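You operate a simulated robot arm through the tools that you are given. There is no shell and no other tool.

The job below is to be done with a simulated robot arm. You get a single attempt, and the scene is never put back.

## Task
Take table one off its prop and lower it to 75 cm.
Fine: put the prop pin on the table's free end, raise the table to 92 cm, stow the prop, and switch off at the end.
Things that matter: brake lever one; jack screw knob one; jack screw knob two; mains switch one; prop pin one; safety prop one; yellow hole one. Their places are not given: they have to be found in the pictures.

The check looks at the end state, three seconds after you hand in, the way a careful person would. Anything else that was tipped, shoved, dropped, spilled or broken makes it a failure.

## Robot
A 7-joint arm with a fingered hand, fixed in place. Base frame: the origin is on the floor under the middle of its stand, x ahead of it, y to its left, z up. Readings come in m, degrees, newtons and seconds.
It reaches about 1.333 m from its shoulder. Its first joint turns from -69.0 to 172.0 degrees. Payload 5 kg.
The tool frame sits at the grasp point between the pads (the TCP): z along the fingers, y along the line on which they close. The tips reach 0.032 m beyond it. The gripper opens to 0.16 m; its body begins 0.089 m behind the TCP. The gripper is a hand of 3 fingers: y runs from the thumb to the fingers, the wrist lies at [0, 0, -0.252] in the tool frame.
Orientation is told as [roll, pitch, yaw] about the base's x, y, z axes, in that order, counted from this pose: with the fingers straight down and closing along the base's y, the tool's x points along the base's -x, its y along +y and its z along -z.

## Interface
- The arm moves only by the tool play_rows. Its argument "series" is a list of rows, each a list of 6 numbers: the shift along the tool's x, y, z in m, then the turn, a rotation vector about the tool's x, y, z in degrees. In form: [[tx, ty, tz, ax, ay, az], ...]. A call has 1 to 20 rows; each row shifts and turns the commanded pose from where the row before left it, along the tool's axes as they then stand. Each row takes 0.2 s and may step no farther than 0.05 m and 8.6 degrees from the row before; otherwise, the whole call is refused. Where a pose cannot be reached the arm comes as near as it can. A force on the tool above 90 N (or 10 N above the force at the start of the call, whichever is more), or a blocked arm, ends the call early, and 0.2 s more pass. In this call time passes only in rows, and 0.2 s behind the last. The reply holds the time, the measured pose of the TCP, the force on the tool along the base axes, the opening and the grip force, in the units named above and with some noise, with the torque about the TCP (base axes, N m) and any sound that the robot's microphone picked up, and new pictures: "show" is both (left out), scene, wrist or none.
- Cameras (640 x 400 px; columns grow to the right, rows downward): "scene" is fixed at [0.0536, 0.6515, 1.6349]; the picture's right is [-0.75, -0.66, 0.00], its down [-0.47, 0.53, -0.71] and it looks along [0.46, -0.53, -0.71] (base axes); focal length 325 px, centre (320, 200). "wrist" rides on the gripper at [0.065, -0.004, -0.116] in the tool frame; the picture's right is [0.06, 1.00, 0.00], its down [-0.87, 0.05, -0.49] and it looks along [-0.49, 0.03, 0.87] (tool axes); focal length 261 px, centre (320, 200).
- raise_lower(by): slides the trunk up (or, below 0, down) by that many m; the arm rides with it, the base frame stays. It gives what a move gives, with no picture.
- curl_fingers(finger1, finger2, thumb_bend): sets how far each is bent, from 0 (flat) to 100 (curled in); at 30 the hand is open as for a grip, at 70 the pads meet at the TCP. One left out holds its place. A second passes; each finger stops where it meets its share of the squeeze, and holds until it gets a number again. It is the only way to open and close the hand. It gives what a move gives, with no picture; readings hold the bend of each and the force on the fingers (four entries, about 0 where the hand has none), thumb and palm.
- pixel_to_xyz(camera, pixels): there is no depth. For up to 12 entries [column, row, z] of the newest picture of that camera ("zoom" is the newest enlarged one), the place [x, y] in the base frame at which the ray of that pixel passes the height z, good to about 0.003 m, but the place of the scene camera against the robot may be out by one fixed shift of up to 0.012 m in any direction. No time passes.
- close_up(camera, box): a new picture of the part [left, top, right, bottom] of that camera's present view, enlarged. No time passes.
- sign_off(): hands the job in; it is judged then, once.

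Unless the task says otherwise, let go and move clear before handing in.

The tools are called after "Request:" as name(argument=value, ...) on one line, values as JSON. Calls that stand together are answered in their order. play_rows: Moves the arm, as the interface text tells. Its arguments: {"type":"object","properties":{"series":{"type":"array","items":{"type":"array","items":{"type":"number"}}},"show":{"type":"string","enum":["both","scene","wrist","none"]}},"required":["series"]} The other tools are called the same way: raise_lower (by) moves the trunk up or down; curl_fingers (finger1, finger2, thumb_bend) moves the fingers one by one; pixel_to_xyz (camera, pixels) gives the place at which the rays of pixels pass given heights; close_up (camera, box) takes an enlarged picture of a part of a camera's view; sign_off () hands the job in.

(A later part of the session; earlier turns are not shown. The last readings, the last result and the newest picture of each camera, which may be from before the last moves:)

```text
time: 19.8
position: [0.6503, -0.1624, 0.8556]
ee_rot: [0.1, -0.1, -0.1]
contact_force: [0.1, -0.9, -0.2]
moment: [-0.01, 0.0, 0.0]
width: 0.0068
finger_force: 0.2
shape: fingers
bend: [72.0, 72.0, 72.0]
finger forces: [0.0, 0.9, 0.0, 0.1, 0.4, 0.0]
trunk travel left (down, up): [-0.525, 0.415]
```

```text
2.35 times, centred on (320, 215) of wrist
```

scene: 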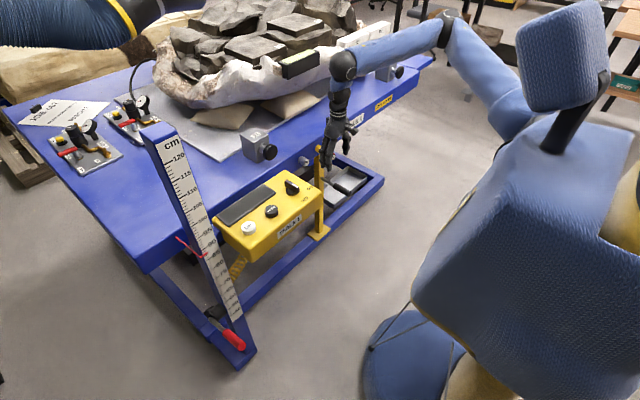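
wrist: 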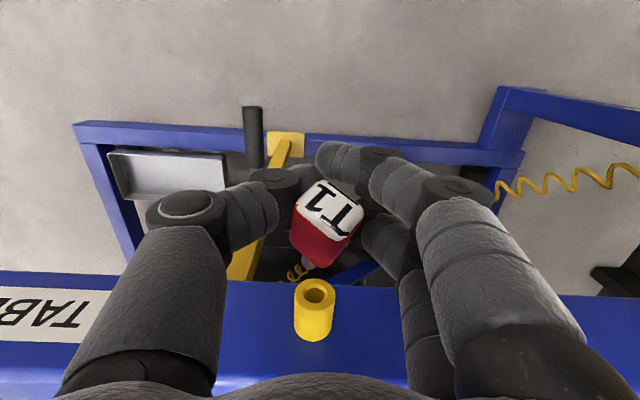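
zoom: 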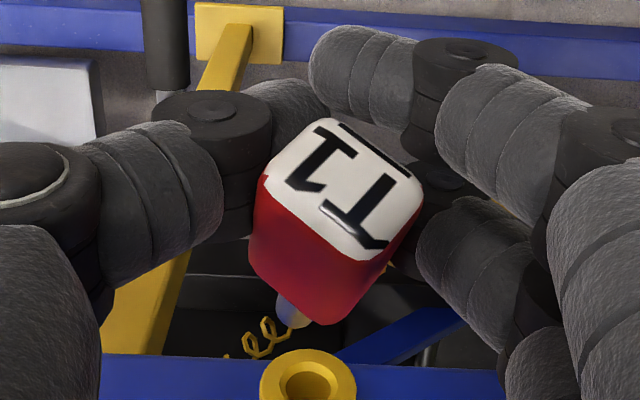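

The pin left the collar and is now tipped between the fingers with almost no grip force (width 0.007). Before any time passes I'll look from the scene camera to see whether it is resting in the fingers.

Request:
close_up(camera="scene", box=[300, 110, 380, 170])

Request:
close_up(camera="wrist", box=[260, 150, 400, 290])

Request:
pixel_to_xyz(camera="wrist", pixels=[[293, 205, 0.86], [360, 205, 0.86], [325, 180, 0.86], [325, 260, 0.86], [293, 205, 0.82], [360, 205, 0.82]])

```text
6.67 times, centred on (340, 140) of scene
```

zoom: 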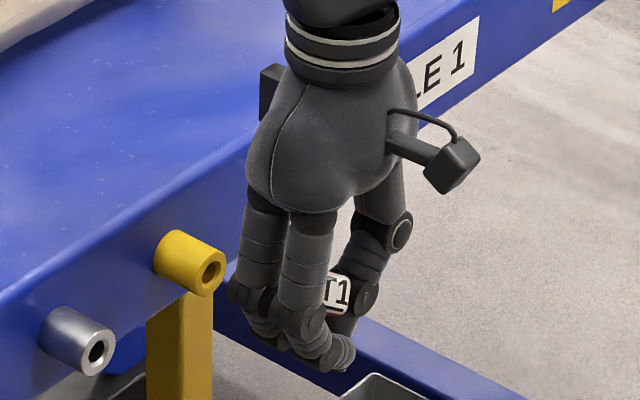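

```text
2.86 times, centred on (330, 220) of wrist
```

zoom: 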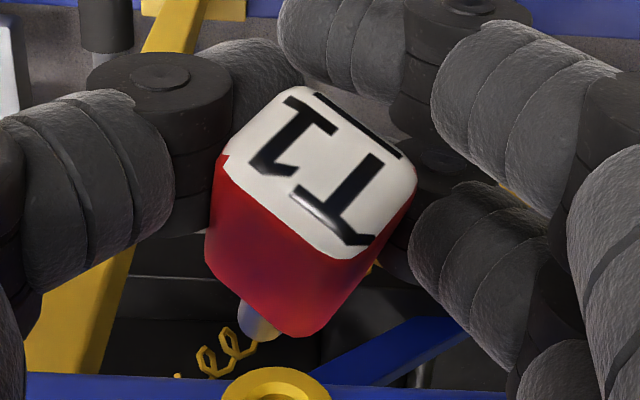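

```text
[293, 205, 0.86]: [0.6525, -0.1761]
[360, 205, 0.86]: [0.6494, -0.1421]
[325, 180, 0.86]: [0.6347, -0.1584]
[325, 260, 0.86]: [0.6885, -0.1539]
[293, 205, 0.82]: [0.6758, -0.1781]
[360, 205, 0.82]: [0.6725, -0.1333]
```

The pin seems cradled on top of the closed fingertips, its shaft tipping forward and down. I'll pass one short null row to see whether it is stable there.

Request:
play_rows(series=[[0, 0, 0, 0, 0, 0]])

Request:
close_up(camera="wrist", box=[260, 150, 400, 290])

Request:
close_up(camera="scene", box=[300, 110, 380, 170])

```text
time: 20.2
position: [0.6497, -0.1612, 0.856]
ee_rot: [0.0, -0.2, -0.1]
contact_force: [0.7, 0.2, 0.1]
moment: [0.03, 0.03, -0.03]
width: 0.0066
finger_force: 0.2
shape: fingers
bend: [72.0, 72.0, 72.0]
finger forces: [0.0, 0.8, 0.0, 0.1, 0.3, 0.1]
trunk travel left (down, up): [-0.525, 0.415]
```

scene: 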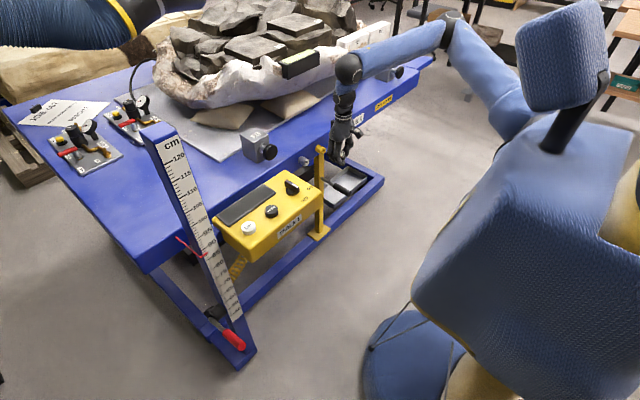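
wrist: 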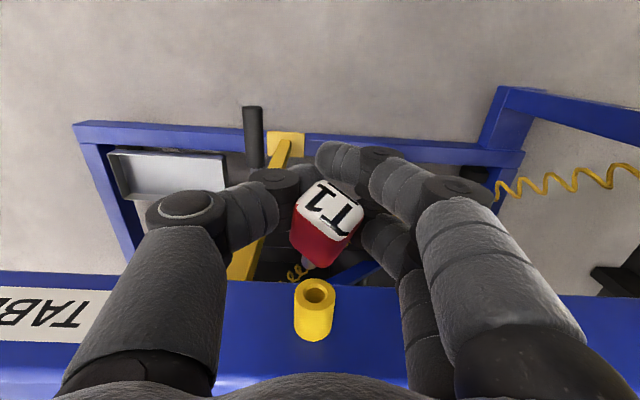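

```text
2.86 times, centred on (330, 220) of wrist
```

zoom: 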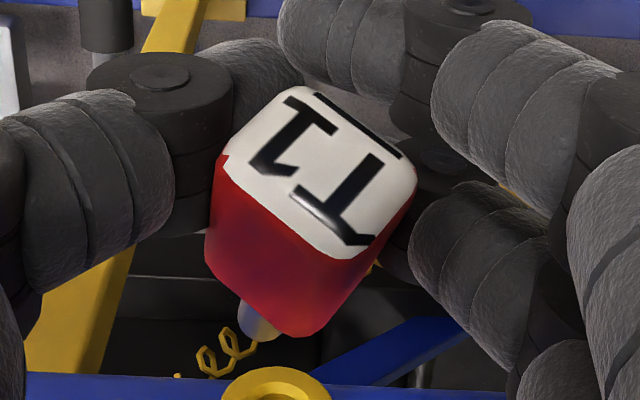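

```text
6.67 times, centred on (340, 140) of scene
```

zoom: 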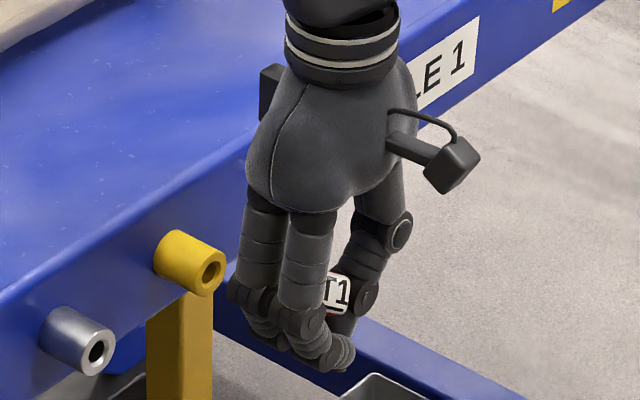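

It's stable: the pin hangs in the closed fingers by its head (readings unchanged). I'll leave the grip as is, and look up free space on the +y end of the tabletop, plus the column's place.

Request:
pixel_to_xyz(camera="scene", pixels=[[97, 177, 0.87], [139, 144, 0.87], [240, 160, 0.875], [150, 230, 0.87], [195, 215, 0.87], [120, 190, 0.87], [150, 170, 0.87], [158, 128, 1.25], [185, 150, 1.2], [248, 365, 0.05], [250, 228, 0.945], [240, 340, 0.25]])

Request:
close_up(camera="scene", box=[60, 80, 300, 280])

```text
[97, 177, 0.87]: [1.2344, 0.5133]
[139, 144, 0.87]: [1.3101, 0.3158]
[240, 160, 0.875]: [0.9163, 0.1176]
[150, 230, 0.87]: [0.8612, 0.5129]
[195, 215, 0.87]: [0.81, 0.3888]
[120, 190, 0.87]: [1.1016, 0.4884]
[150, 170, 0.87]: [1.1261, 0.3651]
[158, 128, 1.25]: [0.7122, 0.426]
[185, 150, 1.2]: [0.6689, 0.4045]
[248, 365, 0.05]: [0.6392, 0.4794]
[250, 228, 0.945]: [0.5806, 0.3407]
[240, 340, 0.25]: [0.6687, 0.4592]
```

```text
2.00 times, centred on (180, 180) of scene
```

zoom: 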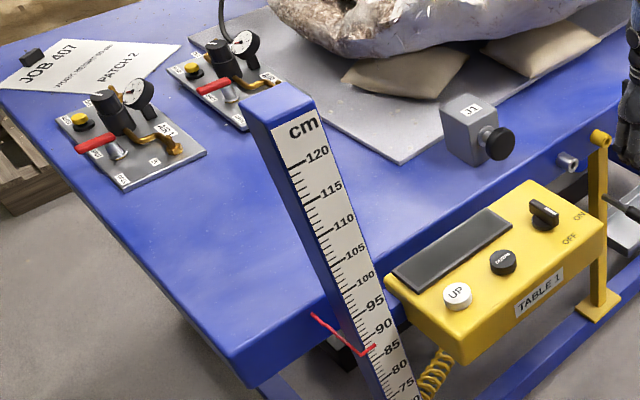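

There is a clear blue area at about x 0.8-1.2, y 0.2-0.55 between the column, the AIR panels and the grey sheet. I'll lift the pin slowly, straight up, and check it stays cradled.

Request:
play_rows(series=[[0.004, 0, 0, 0, 0, 0], [0, 0, -0.006, 0, 0, 0], [0, 0, -0.012, 0, 0, 0], [0, 0, -0.018, 0, 0, 0], [0, 0, -0.022, 0, 0, 0], [0, 0, -0.025, 0, 0, 0], [0, 0, -0.025, 0, 0, 0], [0, 0, -0.025, 0, 0, 0], [0, 0, -0.025, 0, 0, 0], [0, 0, -0.025, 0, 0, 0], [0, 0, -0.022, 0, 0, 0], [0, 0, -0.018, 0, 0, 0], [0, 0, -0.012, 0, 0, 0], [0, 0, -0.006, 0, 0, 0]])

Request:
close_up(camera="wrist", box=[260, 150, 400, 290])

Request:
close_up(camera="scene", box=[280, 20, 400, 140])

```text
time: 23.2
position: [0.6458, -0.1625, 1.0965]
ee_rot: [0.1, 0.0, -0.1]
contact_force: [0.6, -0.6, -1.1]
moment: [0.02, 0.0, -0.01]
width: 0.0068
finger_force: 0.2
shape: fingers
bend: [72.0, 72.0, 72.0]
finger forces: [0.0, 0.7, 0.0, 0.0, 0.5, 0.0]
trunk travel left (down, up): [-0.525, 0.415]
```

scene: 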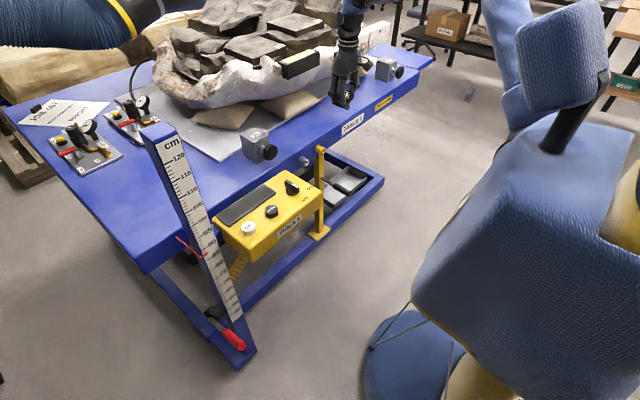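
wrist: 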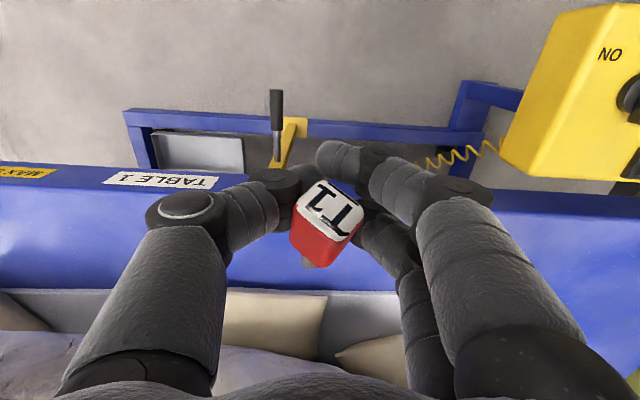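

```text
2.86 times, centred on (330, 220) of wrist
```

zoom: 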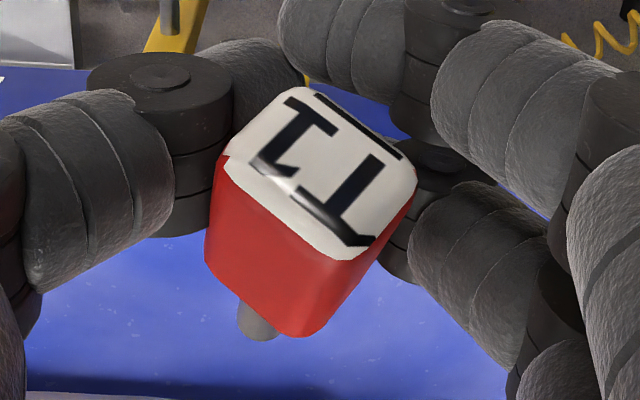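

```text
3.33 times, centred on (340, 80) of scene
```

zoom: 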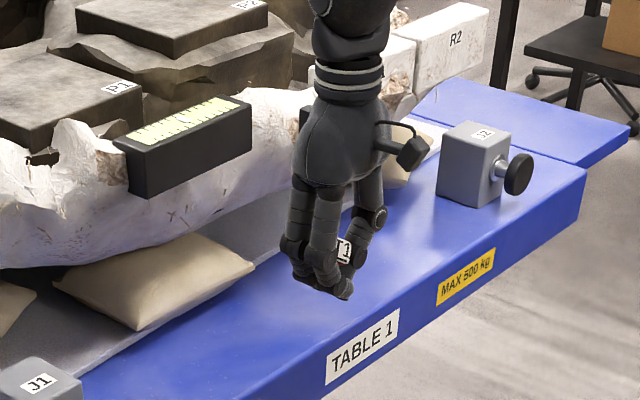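

The pin is still securely cradled at z≈1.10. I'll carry it toward +y, in two slow stages passing above knob J1 and staying clear of the column.

Request:
play_rows(series=[[-0.002, 0.008, 0, 0, 0, 0], [-0.005, 0.016, 0, 0, 0, 0], [-0.007, 0.024, 0, 0, 0, 0], [-0.007, 0.028, 0, 0, 0, 0], [-0.007, 0.028, 0, 0, 0, 0], [-0.007, 0.028, 0, 0, 0, 0], [-0.007, 0.028, 0, 0, 0, 0], [-0.007, 0.028, 0, 0, 0, 0], [-0.007, 0.028, 0, 0, 0, 0], [-0.007, 0.028, 0, 0, 0, 0], [-0.009, 0.026, 0, 0, 0, 0], [-0.012, 0.02, 0, 0, 0, 0], [-0.012, 0.01, 0, 0, 0, 0], [-0.008, 0.005, 0, 0, 0, 0]])

Request:
close_up(camera="wrist", box=[260, 150, 400, 290])

```text
time: 26.2
position: [0.7495, 0.1429, 1.0965]
ee_rot: [0.0, 0.0, -0.2]
contact_force: [1.3, -0.3, 0.5]
moment: [-0.01, 0.0, 0.0]
width: 0.0067
finger_force: 0.8
shape: fingers
bend: [72.0, 72.0, 72.0]
finger forces: [0.0, 0.6, 0.1, 0.0, 0.3, 0.1]
trunk travel left (down, up): [-0.525, 0.415]
```

scene: 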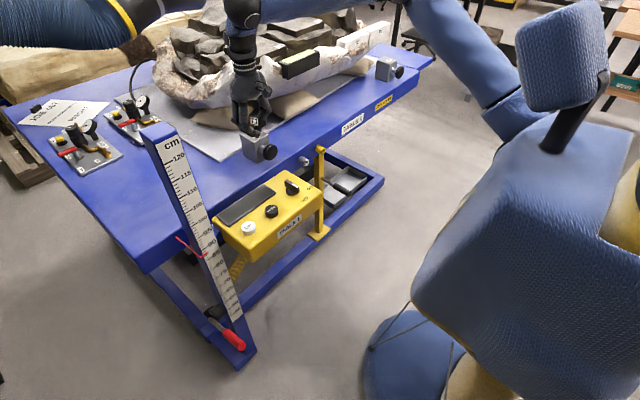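
wrist: 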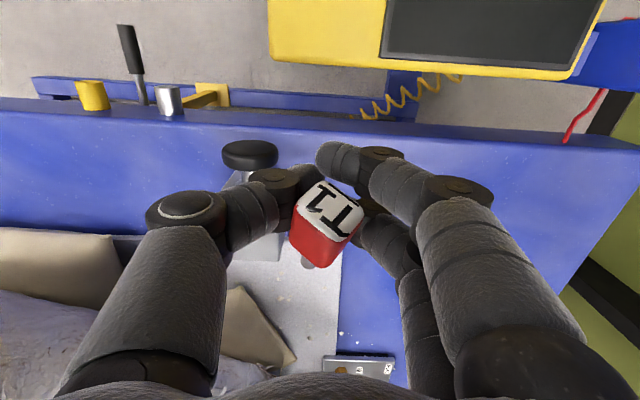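

```text
2.86 times, centred on (330, 220) of wrist
```

zoom: 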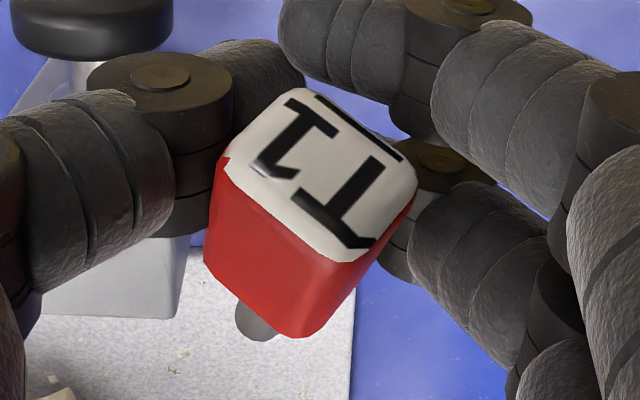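

Still cradled. The second stage goes to about (0.91, 0.35), over the free blue area; I'll also check the panel seen at wrist (358,367).

Request:
pixel_to_xyz(camera="wrist", pixels=[[358, 355, 0.88], [325, 360, 0.88], [340, 300, 0.875], [400, 350, 0.88], [545, 180, 0.87]])

Request:
play_rows(series=[[-0.005, 0.006, 0, 0, 0, 0], [-0.01, 0.012, 0, 0, 0, 0], [-0.015, 0.018, 0, 0, 0, 0], [-0.018, 0.022, 0, 0, 0, 0], [-0.018, 0.024, 0, 0, 0, 0], [-0.018, 0.024, 0, 0, 0, 0], [-0.018, 0.024, 0, 0, 0, 0], [-0.018, 0.024, 0, 0, 0, 0], [-0.016, 0.022, 0, 0, 0, 0], [-0.012, 0.016, 0, 0, 0, 0], [-0.008, 0.01, 0, 0, 0, 0], [-0.004, 0.005, 0, 0, 0, 0]])

Request:
close_up(camera="wrist", box=[260, 150, 400, 290])

```text
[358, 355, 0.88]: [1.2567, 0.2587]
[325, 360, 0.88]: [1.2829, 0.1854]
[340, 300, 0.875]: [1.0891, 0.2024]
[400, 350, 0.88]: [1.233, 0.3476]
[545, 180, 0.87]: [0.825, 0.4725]
```

```text
time: 28.8
position: [0.8694, 0.3045, 1.0828]
ee_rot: [1.2, -1.7, -0.1]
contact_force: [-0.6, -0.3, -0.2]
moment: [-0.04, 0.0, 0.0]
width: 0.0066
finger_force: 0.6
shape: fingers
bend: [72.0, 72.0, 72.0]
finger forces: [0.0, 0.6, 0.0, 0.0, 0.3, 0.1]
out of reach, approached as far as the arm can: row 8, 9, 10, 11, 12
trunk travel left (down, up): [-0.525, 0.415]
```

scene: 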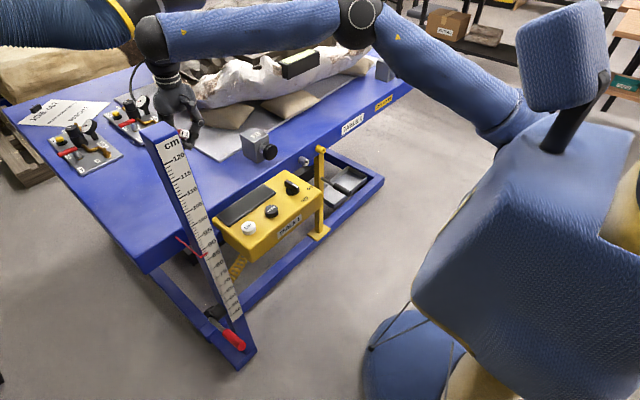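
wrist: 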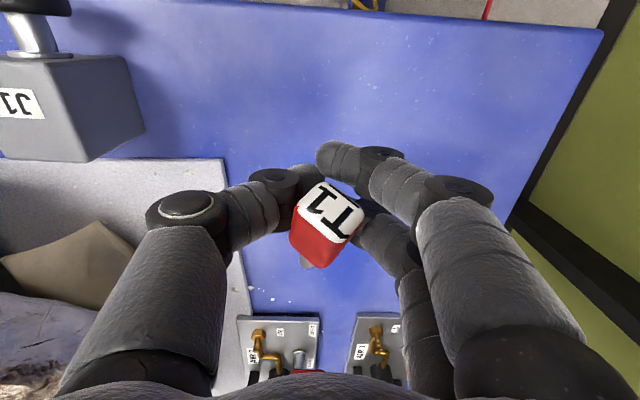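

```text
2.86 times, centred on (330, 220) of wrist
```

zoom: 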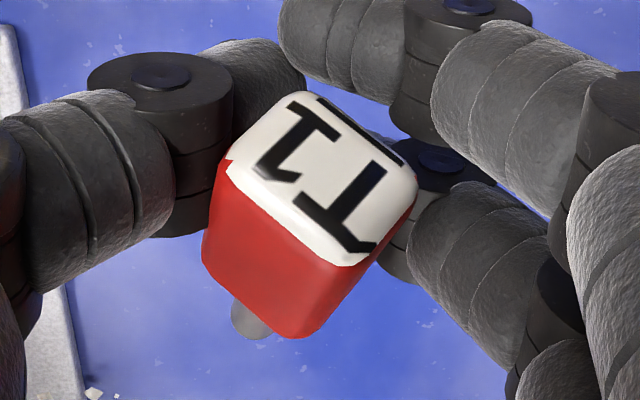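

The arm is at its reach limit at (0.869, 0.305, 1.083), over the clear blue area and the pin is still held. I'll lower straight down slowly and watch pin, reach and force.

Request:
play_rows(series=[[0, 0, 0.008, 0, 0, 0], [0, 0, 0.014, 0, 0, 0], [0, 0, 0.016, 0, 0, 0], [0, 0, 0.014, 0, 0, 0], [0, 0, 0.01, 0, 0, 0], [0, 0, 0.005, 0, 0, 0]])

Request:
close_up(camera="scene", box=[130, 60, 250, 180])

```text
time: 30.2
position: [0.8641, 0.2997, 1.0152]
ee_rot: [0.0, -0.1, -0.1]
contact_force: [-0.8, 0.1, -0.4]
moment: [-0.02, -0.01, -0.02]
width: 0.0065
finger_force: 0.5
shape: fingers
bend: [72.0, 72.0, 72.0]
finger forces: [0.0, 0.6, 0.0, 0.1, 0.2, 0.1]
trunk travel left (down, up): [-0.525, 0.415]
```

scene: 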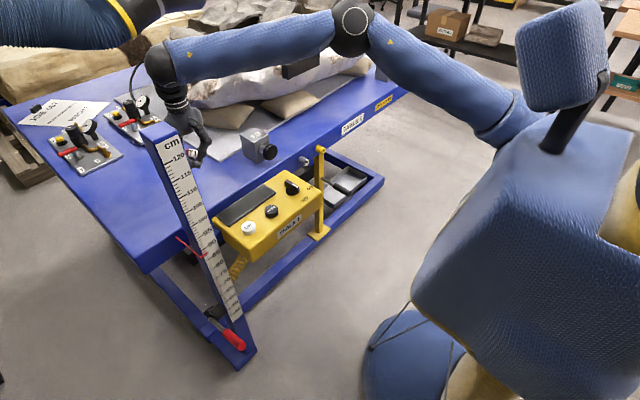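
wrist: 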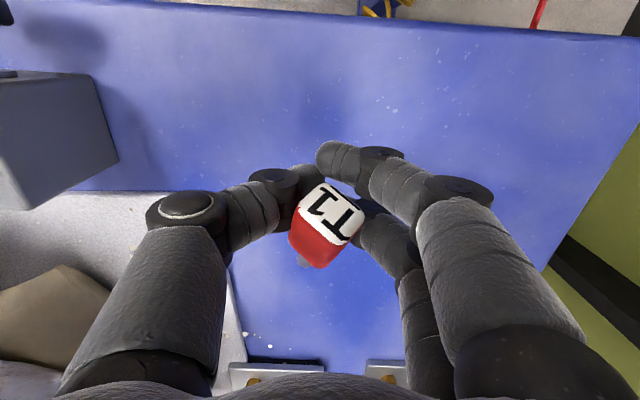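

```text
3.33 times, centred on (190, 120) of scene
```

zoom: 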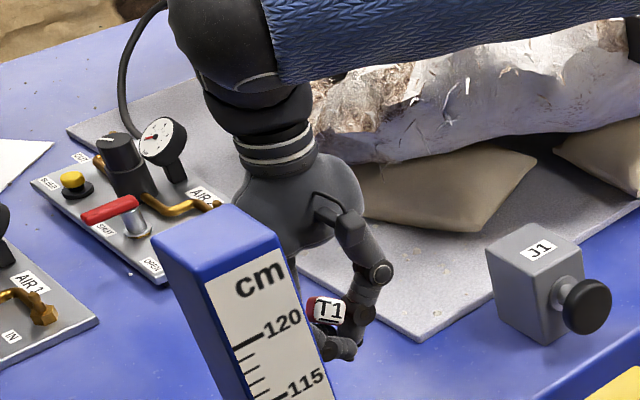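

Reached (0.864, 0.300, 1.015) with the pin still held. I'll nudge 4 cm further toward the free end, then keep lowering.

Request:
play_rows(series=[[0, 0.006, 0.004, 0, 0, 0], [0, 0.012, 0.006, 0, 0, 0], [0, 0.014, 0.006, 0, 0, 0], [0, 0.008, 0.006, 0, 0, 0], [0, 0, 0.006, 0, 0, 0]])

Request:
close_up(camera="wrist", box=[220, 130, 420, 300])

Request:
close_up(camera="scene", box=[130, 60, 250, 180])

```text
time: 31.4
position: [0.8547, 0.3282, 0.9844]
ee_rot: [0.1, -0.1, -0.2]
contact_force: [0.3, 0.7, -0.7]
moment: [-0.01, 0.02, -0.02]
width: 0.0067
finger_force: 0.3
shape: fingers
bend: [72.0, 72.0, 72.0]
finger forces: [0.0, 0.6, 0.0, 0.0, 0.1, 0.0]
out of reach, approached as far as the arm can: row 3
trunk travel left (down, up): [-0.525, 0.415]
```

scene: 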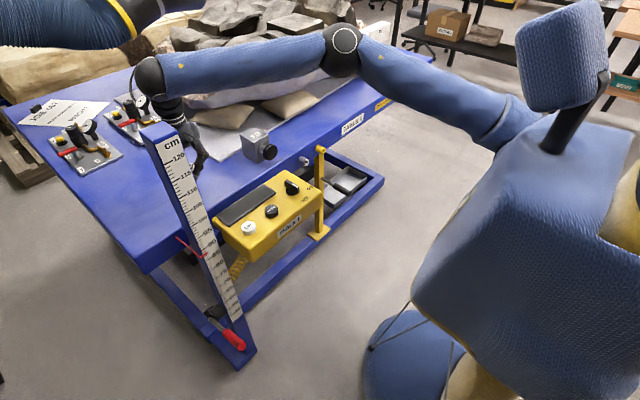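
wrist: 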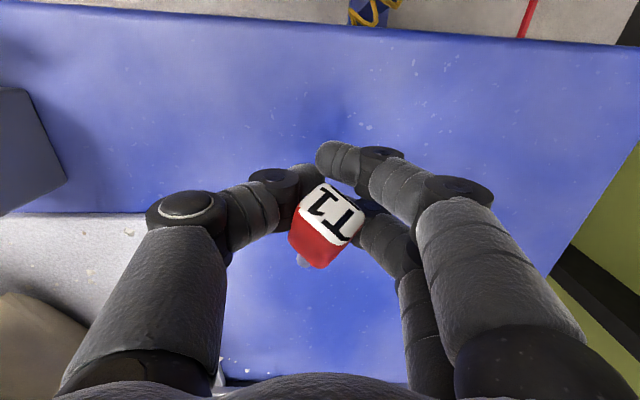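

```text
2.35 times, centred on (320, 215) of wrist
```

zoom: 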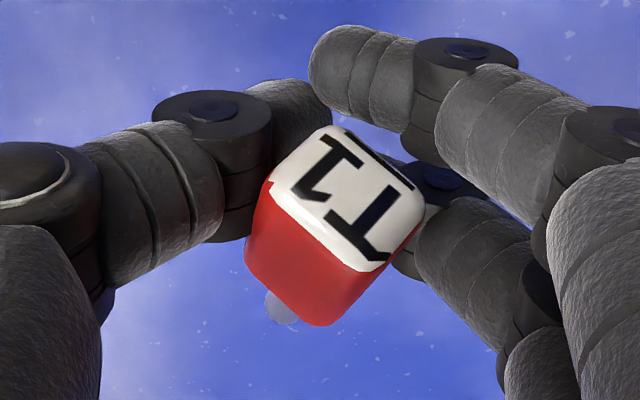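

```text
3.33 times, centred on (190, 120) of scene
```

zoom: 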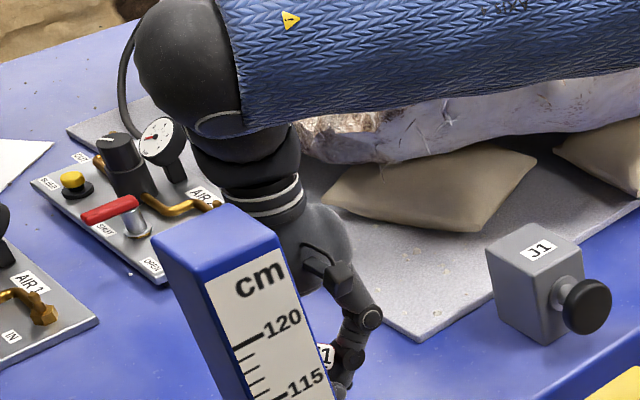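

The pin is still cradled at (0.855, 0.328), z 0.984. I'll lower in small steps until the shaft touches the table.

Request:
play_rows(series=[[0, 0, 0.005, 0, 0, 0], [0, 0, 0.006, 0, 0, 0], [0, 0, 0.006, 0, 0, 0], [0, 0, 0.005, 0, 0, 0]], show="wrist")

Request:
close_up(camera="wrist", box=[220, 130, 420, 300])

```text
time: 32.4
position: [0.8541, 0.3285, 0.9616]
ee_rot: [0.0, 0.0, 0.0]
contact_force: [0.3, -0.1, -1.3]
moment: [0.01, 0.03, -0.01]
width: 0.0068
finger_force: 0.2
shape: fingers
bend: [72.0, 72.0, 72.0]
finger forces: [0.0, 0.6, 0.1, 0.1, 0.2, 0.1]
trunk travel left (down, up): [-0.525, 0.415]
```

wrist: 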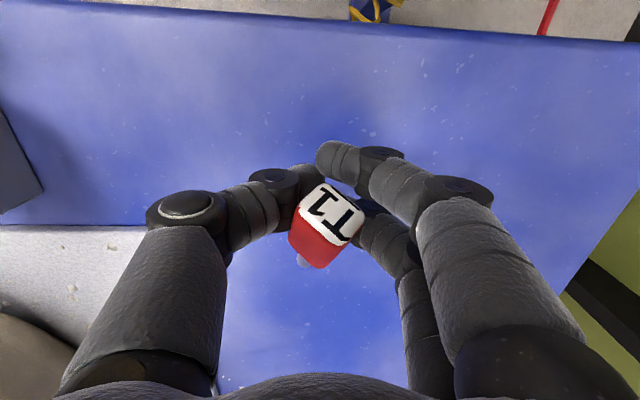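

```text
2.35 times, centred on (320, 215) of wrist
```

zoom: 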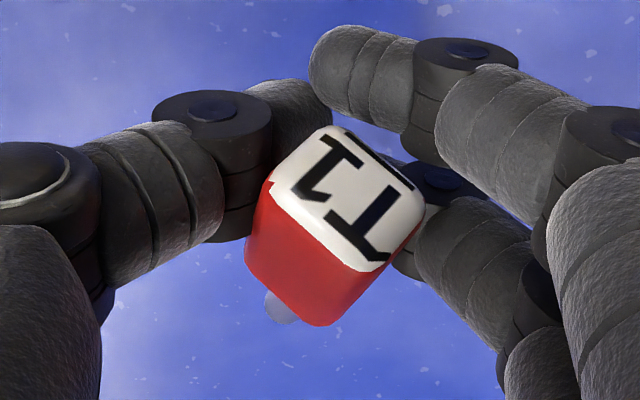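

No contact yet at z 0.962. I'll lower another 2-3 cm in small steps.

Request:
play_rows(series=[[0, 0, 0.005, 0, 0, 0], [0, 0, 0.005, 0, 0, 0], [0, 0, 0.005, 0, 0, 0], [0, 0, 0.004, 0, 0, 0]], show="wrist")

Request:
close_up(camera="wrist", box=[220, 130, 420, 300])

```text
time: 33.4
position: [0.8543, 0.3279, 0.9435]
ee_rot: [0.0, 0.0, 0.1]
contact_force: [1.0, -0.6, -0.8]
moment: [0.02, 0.01, -0.03]
width: 0.0064
finger_force: 0.3
shape: fingers
bend: [72.0, 72.0, 72.0]
finger forces: [0.1, 0.6, 0.0, 0.1, 0.2, 0.0]
trunk travel left (down, up): [-0.525, 0.415]
```

wrist: 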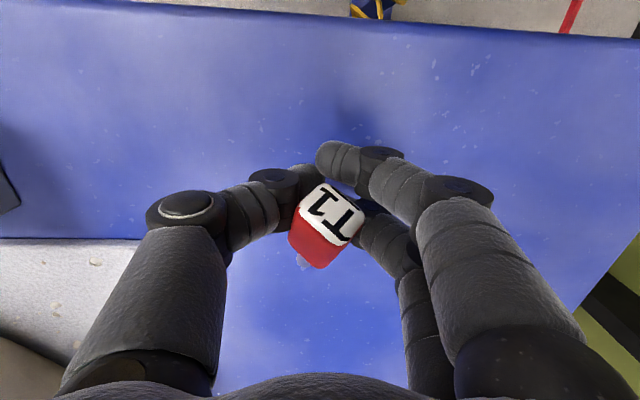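

```text
2.35 times, centred on (320, 215) of wrist
```

zoom: 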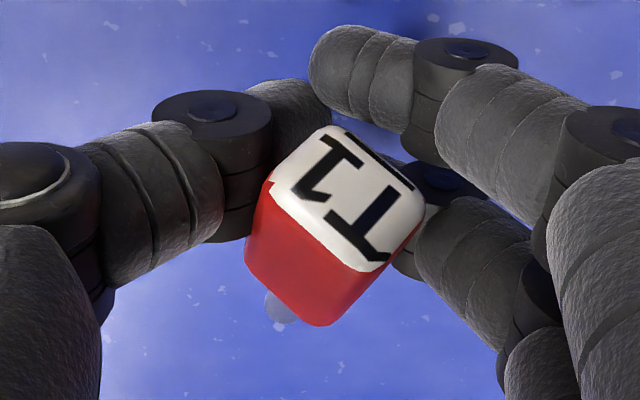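

Still no contact at z 0.9435; shaft must be short. Continuing down in small steps.

Request:
play_rows(series=[[0, 0, 0.004, 0, 0, 0], [0, 0, 0.004, 0, 0, 0], [0, 0, 0.004, 0, 0, 0], [0, 0, 0.004, 0, 0, 0]], show="wrist")

Request:
close_up(camera="wrist", box=[220, 130, 420, 300])

Request:
close_up(camera="scene", box=[150, 100, 250, 180])

```text
time: 34.4
position: [0.8549, 0.3292, 0.9274]
ee_rot: [0.0, -0.1, -0.1]
contact_force: [0.2, -0.5, -0.6]
moment: [0.0, 0.0, 0.02]
width: 0.0068
finger_force: 0.5
shape: fingers
bend: [72.0, 72.0, 72.0]
finger forces: [0.0, 0.6, 0.0, 0.1, 0.2, 0.0]
trunk travel left (down, up): [-0.525, 0.415]
```

wrist: 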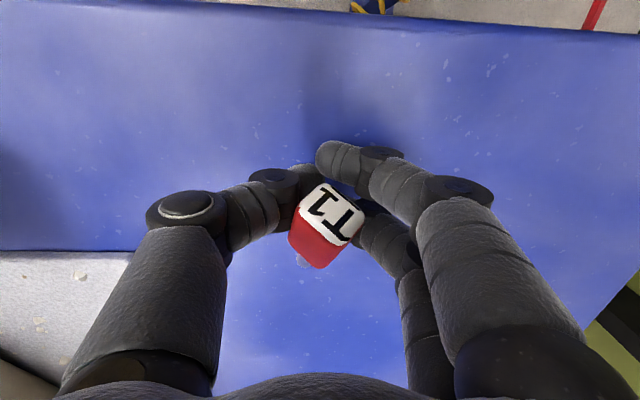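

```text
2.35 times, centred on (320, 215) of wrist
```

zoom: 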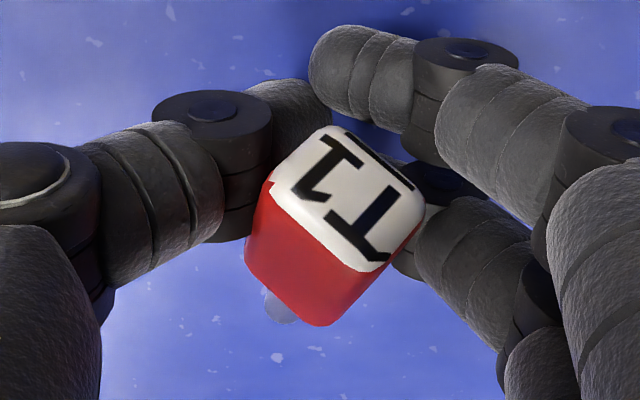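

```text
5.00 times, centred on (200, 140) of scene
```

zoom: 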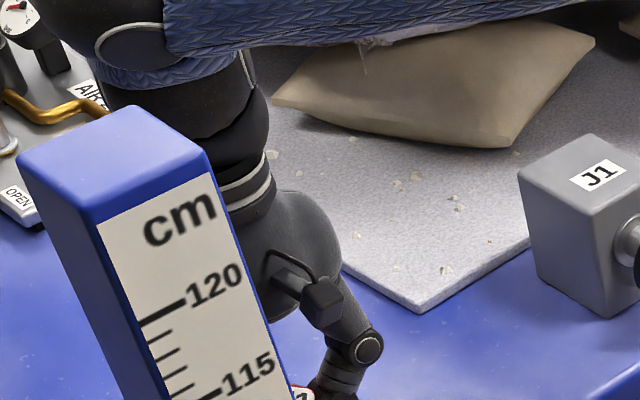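

No contact at z 0.927 either (fingertips about 2.5 cm above the top). I'll go down a little further.

Request:
play_rows(series=[[0, 0, 0.003, 0, 0, 0], [0, 0, 0.003, 0, 0, 0], [0, 0, 0.003, 0, 0, 0], [0, 0, 0.003, 0, 0, 0]], show="wrist")

Request:
close_up(camera="wrist", box=[220, 130, 420, 300])

```text
time: 35.4
position: [0.8552, 0.3273, 0.9164]
ee_rot: [0.0, -0.1, -0.1]
contact_force: [-1.0, -3.1, 11.0]
moment: [-0.17, 0.04, 0.04]
width: 0.0061
finger_force: 6.3
shape: fingers
bend: [72.0, 72.0, 72.0]
finger forces: [0.1, 0.2, 0.1, 0.0, 12.8, 0.0]
trunk travel left (down, up): [-0.525, 0.415]
```

wrist: 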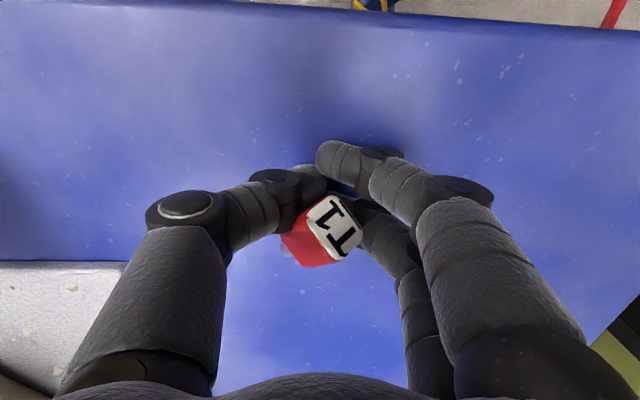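

```text
2.35 times, centred on (320, 215) of wrist
```

zoom: 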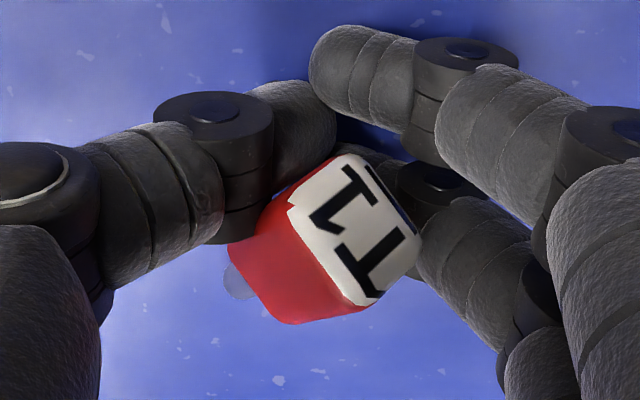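

Contact: 11 N upward, thumb 12.8 N — the shaft tip is on the table under the thumb. I'll back up 5 mm and open the hand in stages so the pin lies down gently.

Request:
play_rows(series=[[0, 0, -0.005, 0, 0, 0]], show="none")

Request:
curl_fingers(finger1=66, finger2=66, thumb_bend=66)

Request:
play_rows(series=[[0, 0, 0, 0, 0, 0]], show="wrist")

Request:
close_up(camera="wrist", box=[220, 130, 420, 300])

```text
time: 35.8
position: [0.8548, 0.3284, 0.919]
ee_rot: [0.0, 0.0, 0.0]
contact_force: [-1.0, 0.3, -1.3]
moment: [-0.03, 0.02, 0.02]
width: 0.0064
finger_force: 0.5
shape: fingers
bend: [72.0, 72.0, 72.0]
finger forces: [0.0, 0.6, 0.0, 0.0, 0.0, 0.0]
trunk travel left (down, up): [-0.525, 0.415]
```

```text
time: 36.8
position: [0.8546, 0.3284, 0.9208]
ee_rot: [0.0, -0.1, -0.1]
contact_force: [2.2, 1.5, 11.7]
moment: [0.05, -0.09, -0.02]
width: 0.0215
finger_force: 6.5
shape: fingers
bend: [67.0, 67.0, 67.0]
finger forces: [3.2, 3.4, 0.0, 0.1, 5.5, 0.0]
trunk travel left (down, up): [-0.525, 0.415]
```

```text
time: 37.2
position: [0.8545, 0.3286, 0.9197]
ee_rot: [0.1, -0.1, -0.1]
contact_force: [2.7, 1.9, 12.9]
moment: [0.04, -0.09, 0.01]
width: 0.0214
finger_force: 6.6
shape: fingers
bend: [67.0, 67.0, 67.0]
finger forces: [3.8, 4.0, 0.0, 0.1, 5.7, 0.0]
trunk travel left (down, up): [-0.525, 0.415]
```

wrist: 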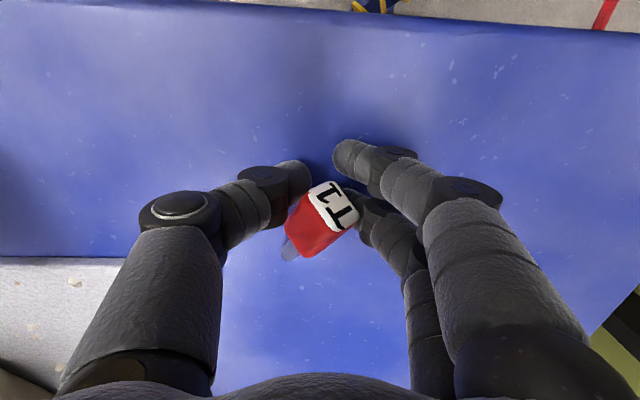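

```text
2.35 times, centred on (320, 215) of wrist
```

zoom: 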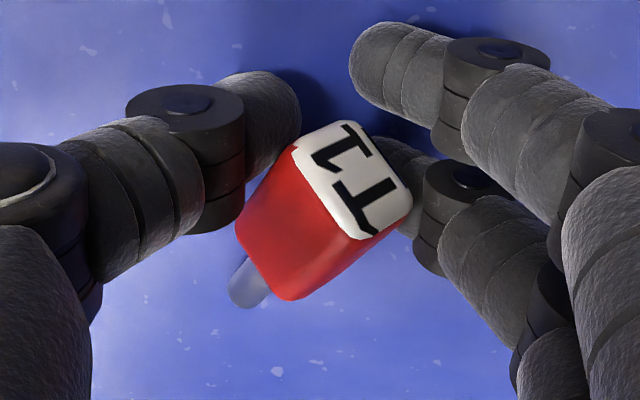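

The pin is now standing on its shaft, lightly pinched (13 N upward on the tool). I'll raise slightly as I open further.

Request:
curl_fingers(finger1=60, finger2=60, thumb_bend=60)

Request:
play_rows(series=[[0, 0, 0, 0, 0, 0]], show="wrist")

Request:
close_up(camera="wrist", box=[220, 130, 420, 300])

```text
time: 38.2
position: [0.8534, 0.3281, 0.923]
ee_rot: [0.1, -0.3, -0.2]
contact_force: [5.3, 0.5, 34.9]
moment: [0.01, -0.09, -0.06]
width: 0.0333
finger_force: 18.3
shape: fingers
bend: [64.0, 63.0, 63.0]
finger forces: [8.9, 8.8, 0.0, 0.0, 17.7, 0.1]
trunk travel left (down, up): [-0.525, 0.415]
```

```text
time: 38.6
position: [0.8529, 0.3272, 0.9227]
ee_rot: [0.1, -0.1, -0.2]
contact_force: [8.0, 1.2, 38.1]
moment: [0.05, -0.21, -0.11]
width: 0.0332
finger_force: 19.1
shape: fingers
bend: [64.0, 63.0, 63.0]
finger forces: [10.0, 9.8, 0.0, 0.0, 19.0, 0.0]
trunk travel left (down, up): [-0.525, 0.415]
```

wrist: 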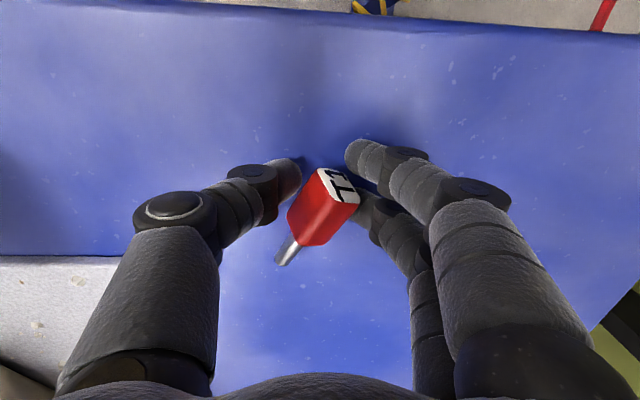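

```text
2.35 times, centred on (320, 215) of wrist
```

zoom: 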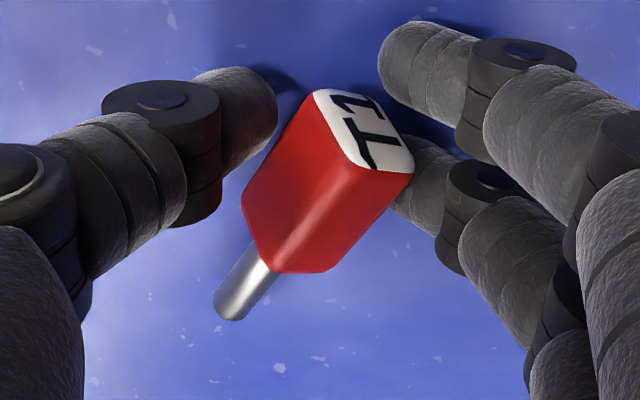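

The force rose to 38 N because the straightening fingertips press on the table. I'll raise the hand 1.2 cm and see how the pin settles.

Request:
play_rows(series=[[0, 0, -0.006, 0, 0, 0], [0, 0, -0.006, 0, 0, 0]], show="wrist")

Request:
close_up(camera="wrist", box=[220, 130, 420, 300])

```text
time: 39.2
position: [0.853, 0.3294, 0.9306]
ee_rot: [-0.1, 0.0, 0.0]
contact_force: [-0.1, 0.3, -1.0]
moment: [0.04, 0.03, 0.02]
width: 0.0467
finger_force: 0.1
shape: fingers
bend: [60.0, 60.0, 60.0]
finger forces: [0.0, 0.0, 0.0, 0.1, 0.0, 0.0]
trunk travel left (down, up): [-0.525, 0.415]
```

wrist: 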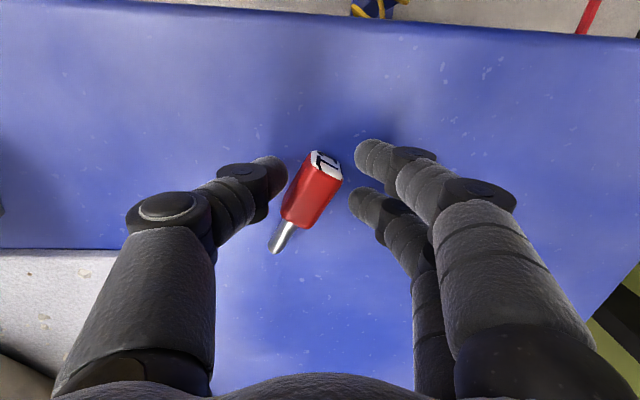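

```text
2.35 times, centred on (320, 215) of wrist
```

zoom: 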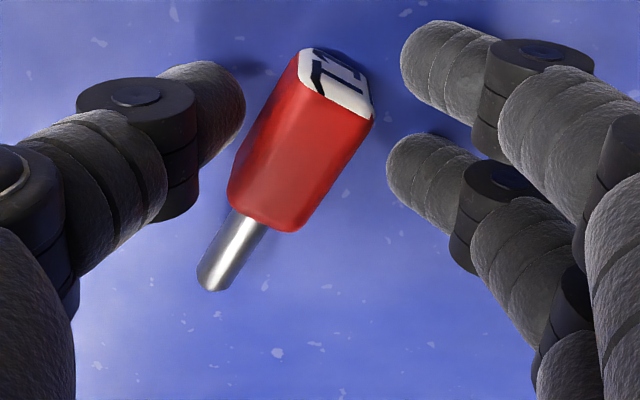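

The pin lies flat and free on the blue top at wrist (310,195), clear of thumb and fingers. I'll rise straight up and verify it stays.

Request:
play_rows(series=[[0, 0, -0.01, 0, 0, 0], [0, 0, -0.015, 0, 0, 0], [0, 0, -0.02, 0, 0, 0], [0, 0, -0.025, 0, 0, 0], [0, 0, -0.03, 0, 0, 0], [0, -0.01, -0.03, 0, 0, 0], [0.01, -0.02, -0.02, 0, 0, 0]])

Request:
close_up(camera="wrist", box=[220, 130, 420, 300])

Request:
pixel_to_xyz(camera="wrist", pixels=[[330, 190, 0.87]])

```text
time: 40.8
position: [0.8376, 0.2907, 1.0794]
ee_rot: [0.1, -0.1, 0.0]
contact_force: [-0.5, -0.6, 0.0]
moment: [0.05, 0.0, -0.01]
width: 0.0468
finger_force: 0.0
shape: fingers
bend: [60.0, 60.0, 60.0]
finger forces: [0.0, 0.1, 0.0, 0.1, 0.0, 0.1]
out of reach, approached as far as the arm can: row 5
trunk travel left (down, up): [-0.525, 0.415]
```

scene: 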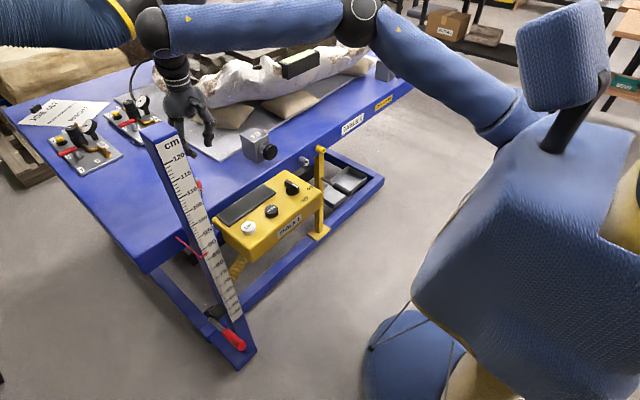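
wrist: 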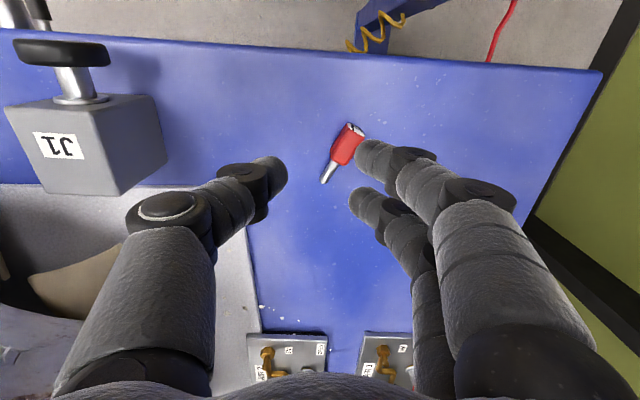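

```text
2.35 times, centred on (320, 215) of wrist
```

zoom: 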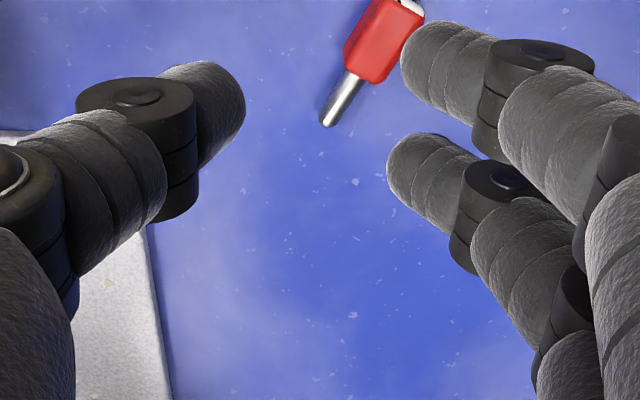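

```text
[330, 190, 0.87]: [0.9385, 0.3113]
```

The pin rests on the clear blue area at about (0.86, 0.33). Next I'll back off toward the control box to look at the mains switch from above.

Request:
play_rows(series=[[0.0, -0.03, -0.01, 0, 0, 0], [0.015, -0.035, -0.01, 0, 0, 0], [0.03, -0.03, -0.01, 0, 0, 0], [0.04, -0.02, -0.01, 0, 0, 0], [0.045, -0.005, -0.01, 0, 0, 0], [0.045, 0, -0.01, 0, 0, 0], [0.045, 0, 0, 0, 0, 0], [0.03, 0, 0, 0, 0, 0]])

Request:
pixel_to_xyz(camera="scene", pixels=[[154, 144, 1.25], [177, 130, 1.25], [154, 144, 1.27], [177, 130, 1.27], [139, 131, 1.25], [231, 322, 0.48], [243, 311, 0.48]])

Request:
close_up(camera="wrist", box=[200, 0, 640, 275])

```text
time: 42.6
position: [0.5868, 0.1718, 1.1397]
ee_rot: [0.0, -0.2, -0.1]
contact_force: [-0.9, -0.2, 0.1]
moment: [-0.03, -0.02, -0.01]
width: 0.0469
finger_force: 0.1
shape: fingers
bend: [60.0, 60.0, 60.0]
finger forces: [0.0, 0.0, 0.0, 0.0, 0.0, 0.0]
trunk travel left (down, up): [-0.525, 0.415]
```

scene: 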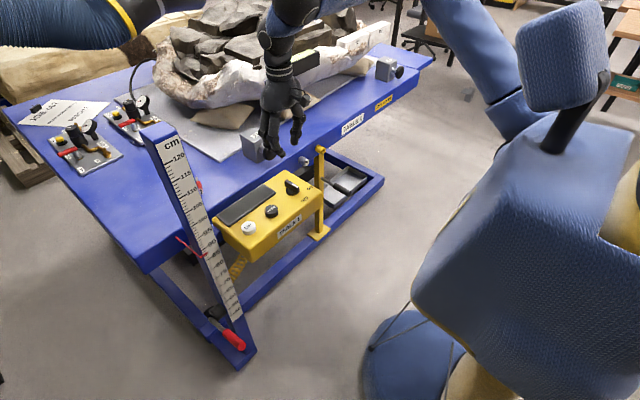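
wrist: 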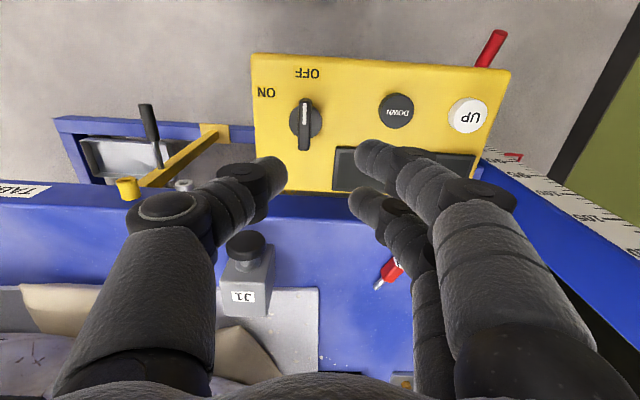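

```text
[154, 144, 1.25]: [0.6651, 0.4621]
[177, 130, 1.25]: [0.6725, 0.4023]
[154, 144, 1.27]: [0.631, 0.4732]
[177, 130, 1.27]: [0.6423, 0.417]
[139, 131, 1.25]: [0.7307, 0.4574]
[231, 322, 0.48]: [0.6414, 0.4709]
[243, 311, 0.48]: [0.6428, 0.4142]
```

```text
1.45 times, centred on (420, 138) of wrist
```

zoom: 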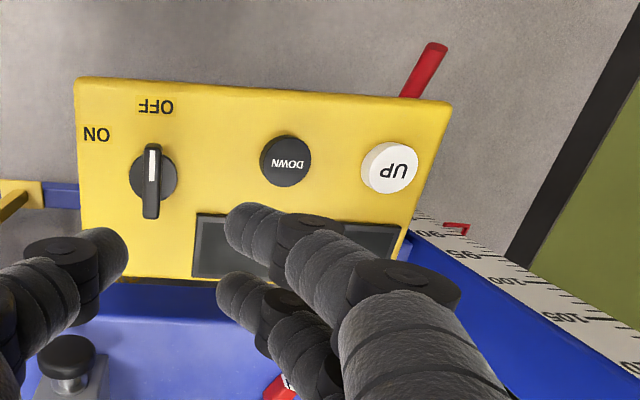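

The switch clearly points at OFF (mark under the "OFF" label at (307,75)); ON is 45° toward -y at (266,93). I'll measure knob, buttons and box edges at plausible heights.

Request:
pixel_to_xyz(camera="wrist", pixels=[[305, 122, 0.95], [305, 122, 0.93], [305, 101, 0.95], [305, 148, 0.95], [397, 110, 0.94], [468, 115, 0.94], [397, 110, 0.92], [468, 115, 0.92], [255, 58, 0.92], [510, 72, 0.92], [290, 190, 0.92], [495, 58, 0.5]])

Request:
close_up(camera="wrist", box=[240, 50, 400, 200])

```text
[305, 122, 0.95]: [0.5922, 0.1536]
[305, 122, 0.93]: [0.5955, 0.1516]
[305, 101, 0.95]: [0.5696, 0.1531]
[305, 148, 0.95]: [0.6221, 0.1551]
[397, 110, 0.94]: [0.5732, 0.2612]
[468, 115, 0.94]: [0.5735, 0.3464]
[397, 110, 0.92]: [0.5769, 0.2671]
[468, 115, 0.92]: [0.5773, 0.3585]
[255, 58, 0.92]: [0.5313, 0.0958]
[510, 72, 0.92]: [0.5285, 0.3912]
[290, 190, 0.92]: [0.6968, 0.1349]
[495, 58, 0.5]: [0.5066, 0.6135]
```

```text
2.67 times, centred on (320, 125) of wrist
```

zoom: 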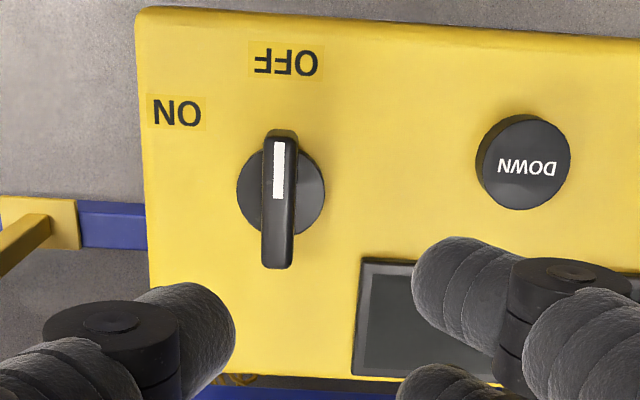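

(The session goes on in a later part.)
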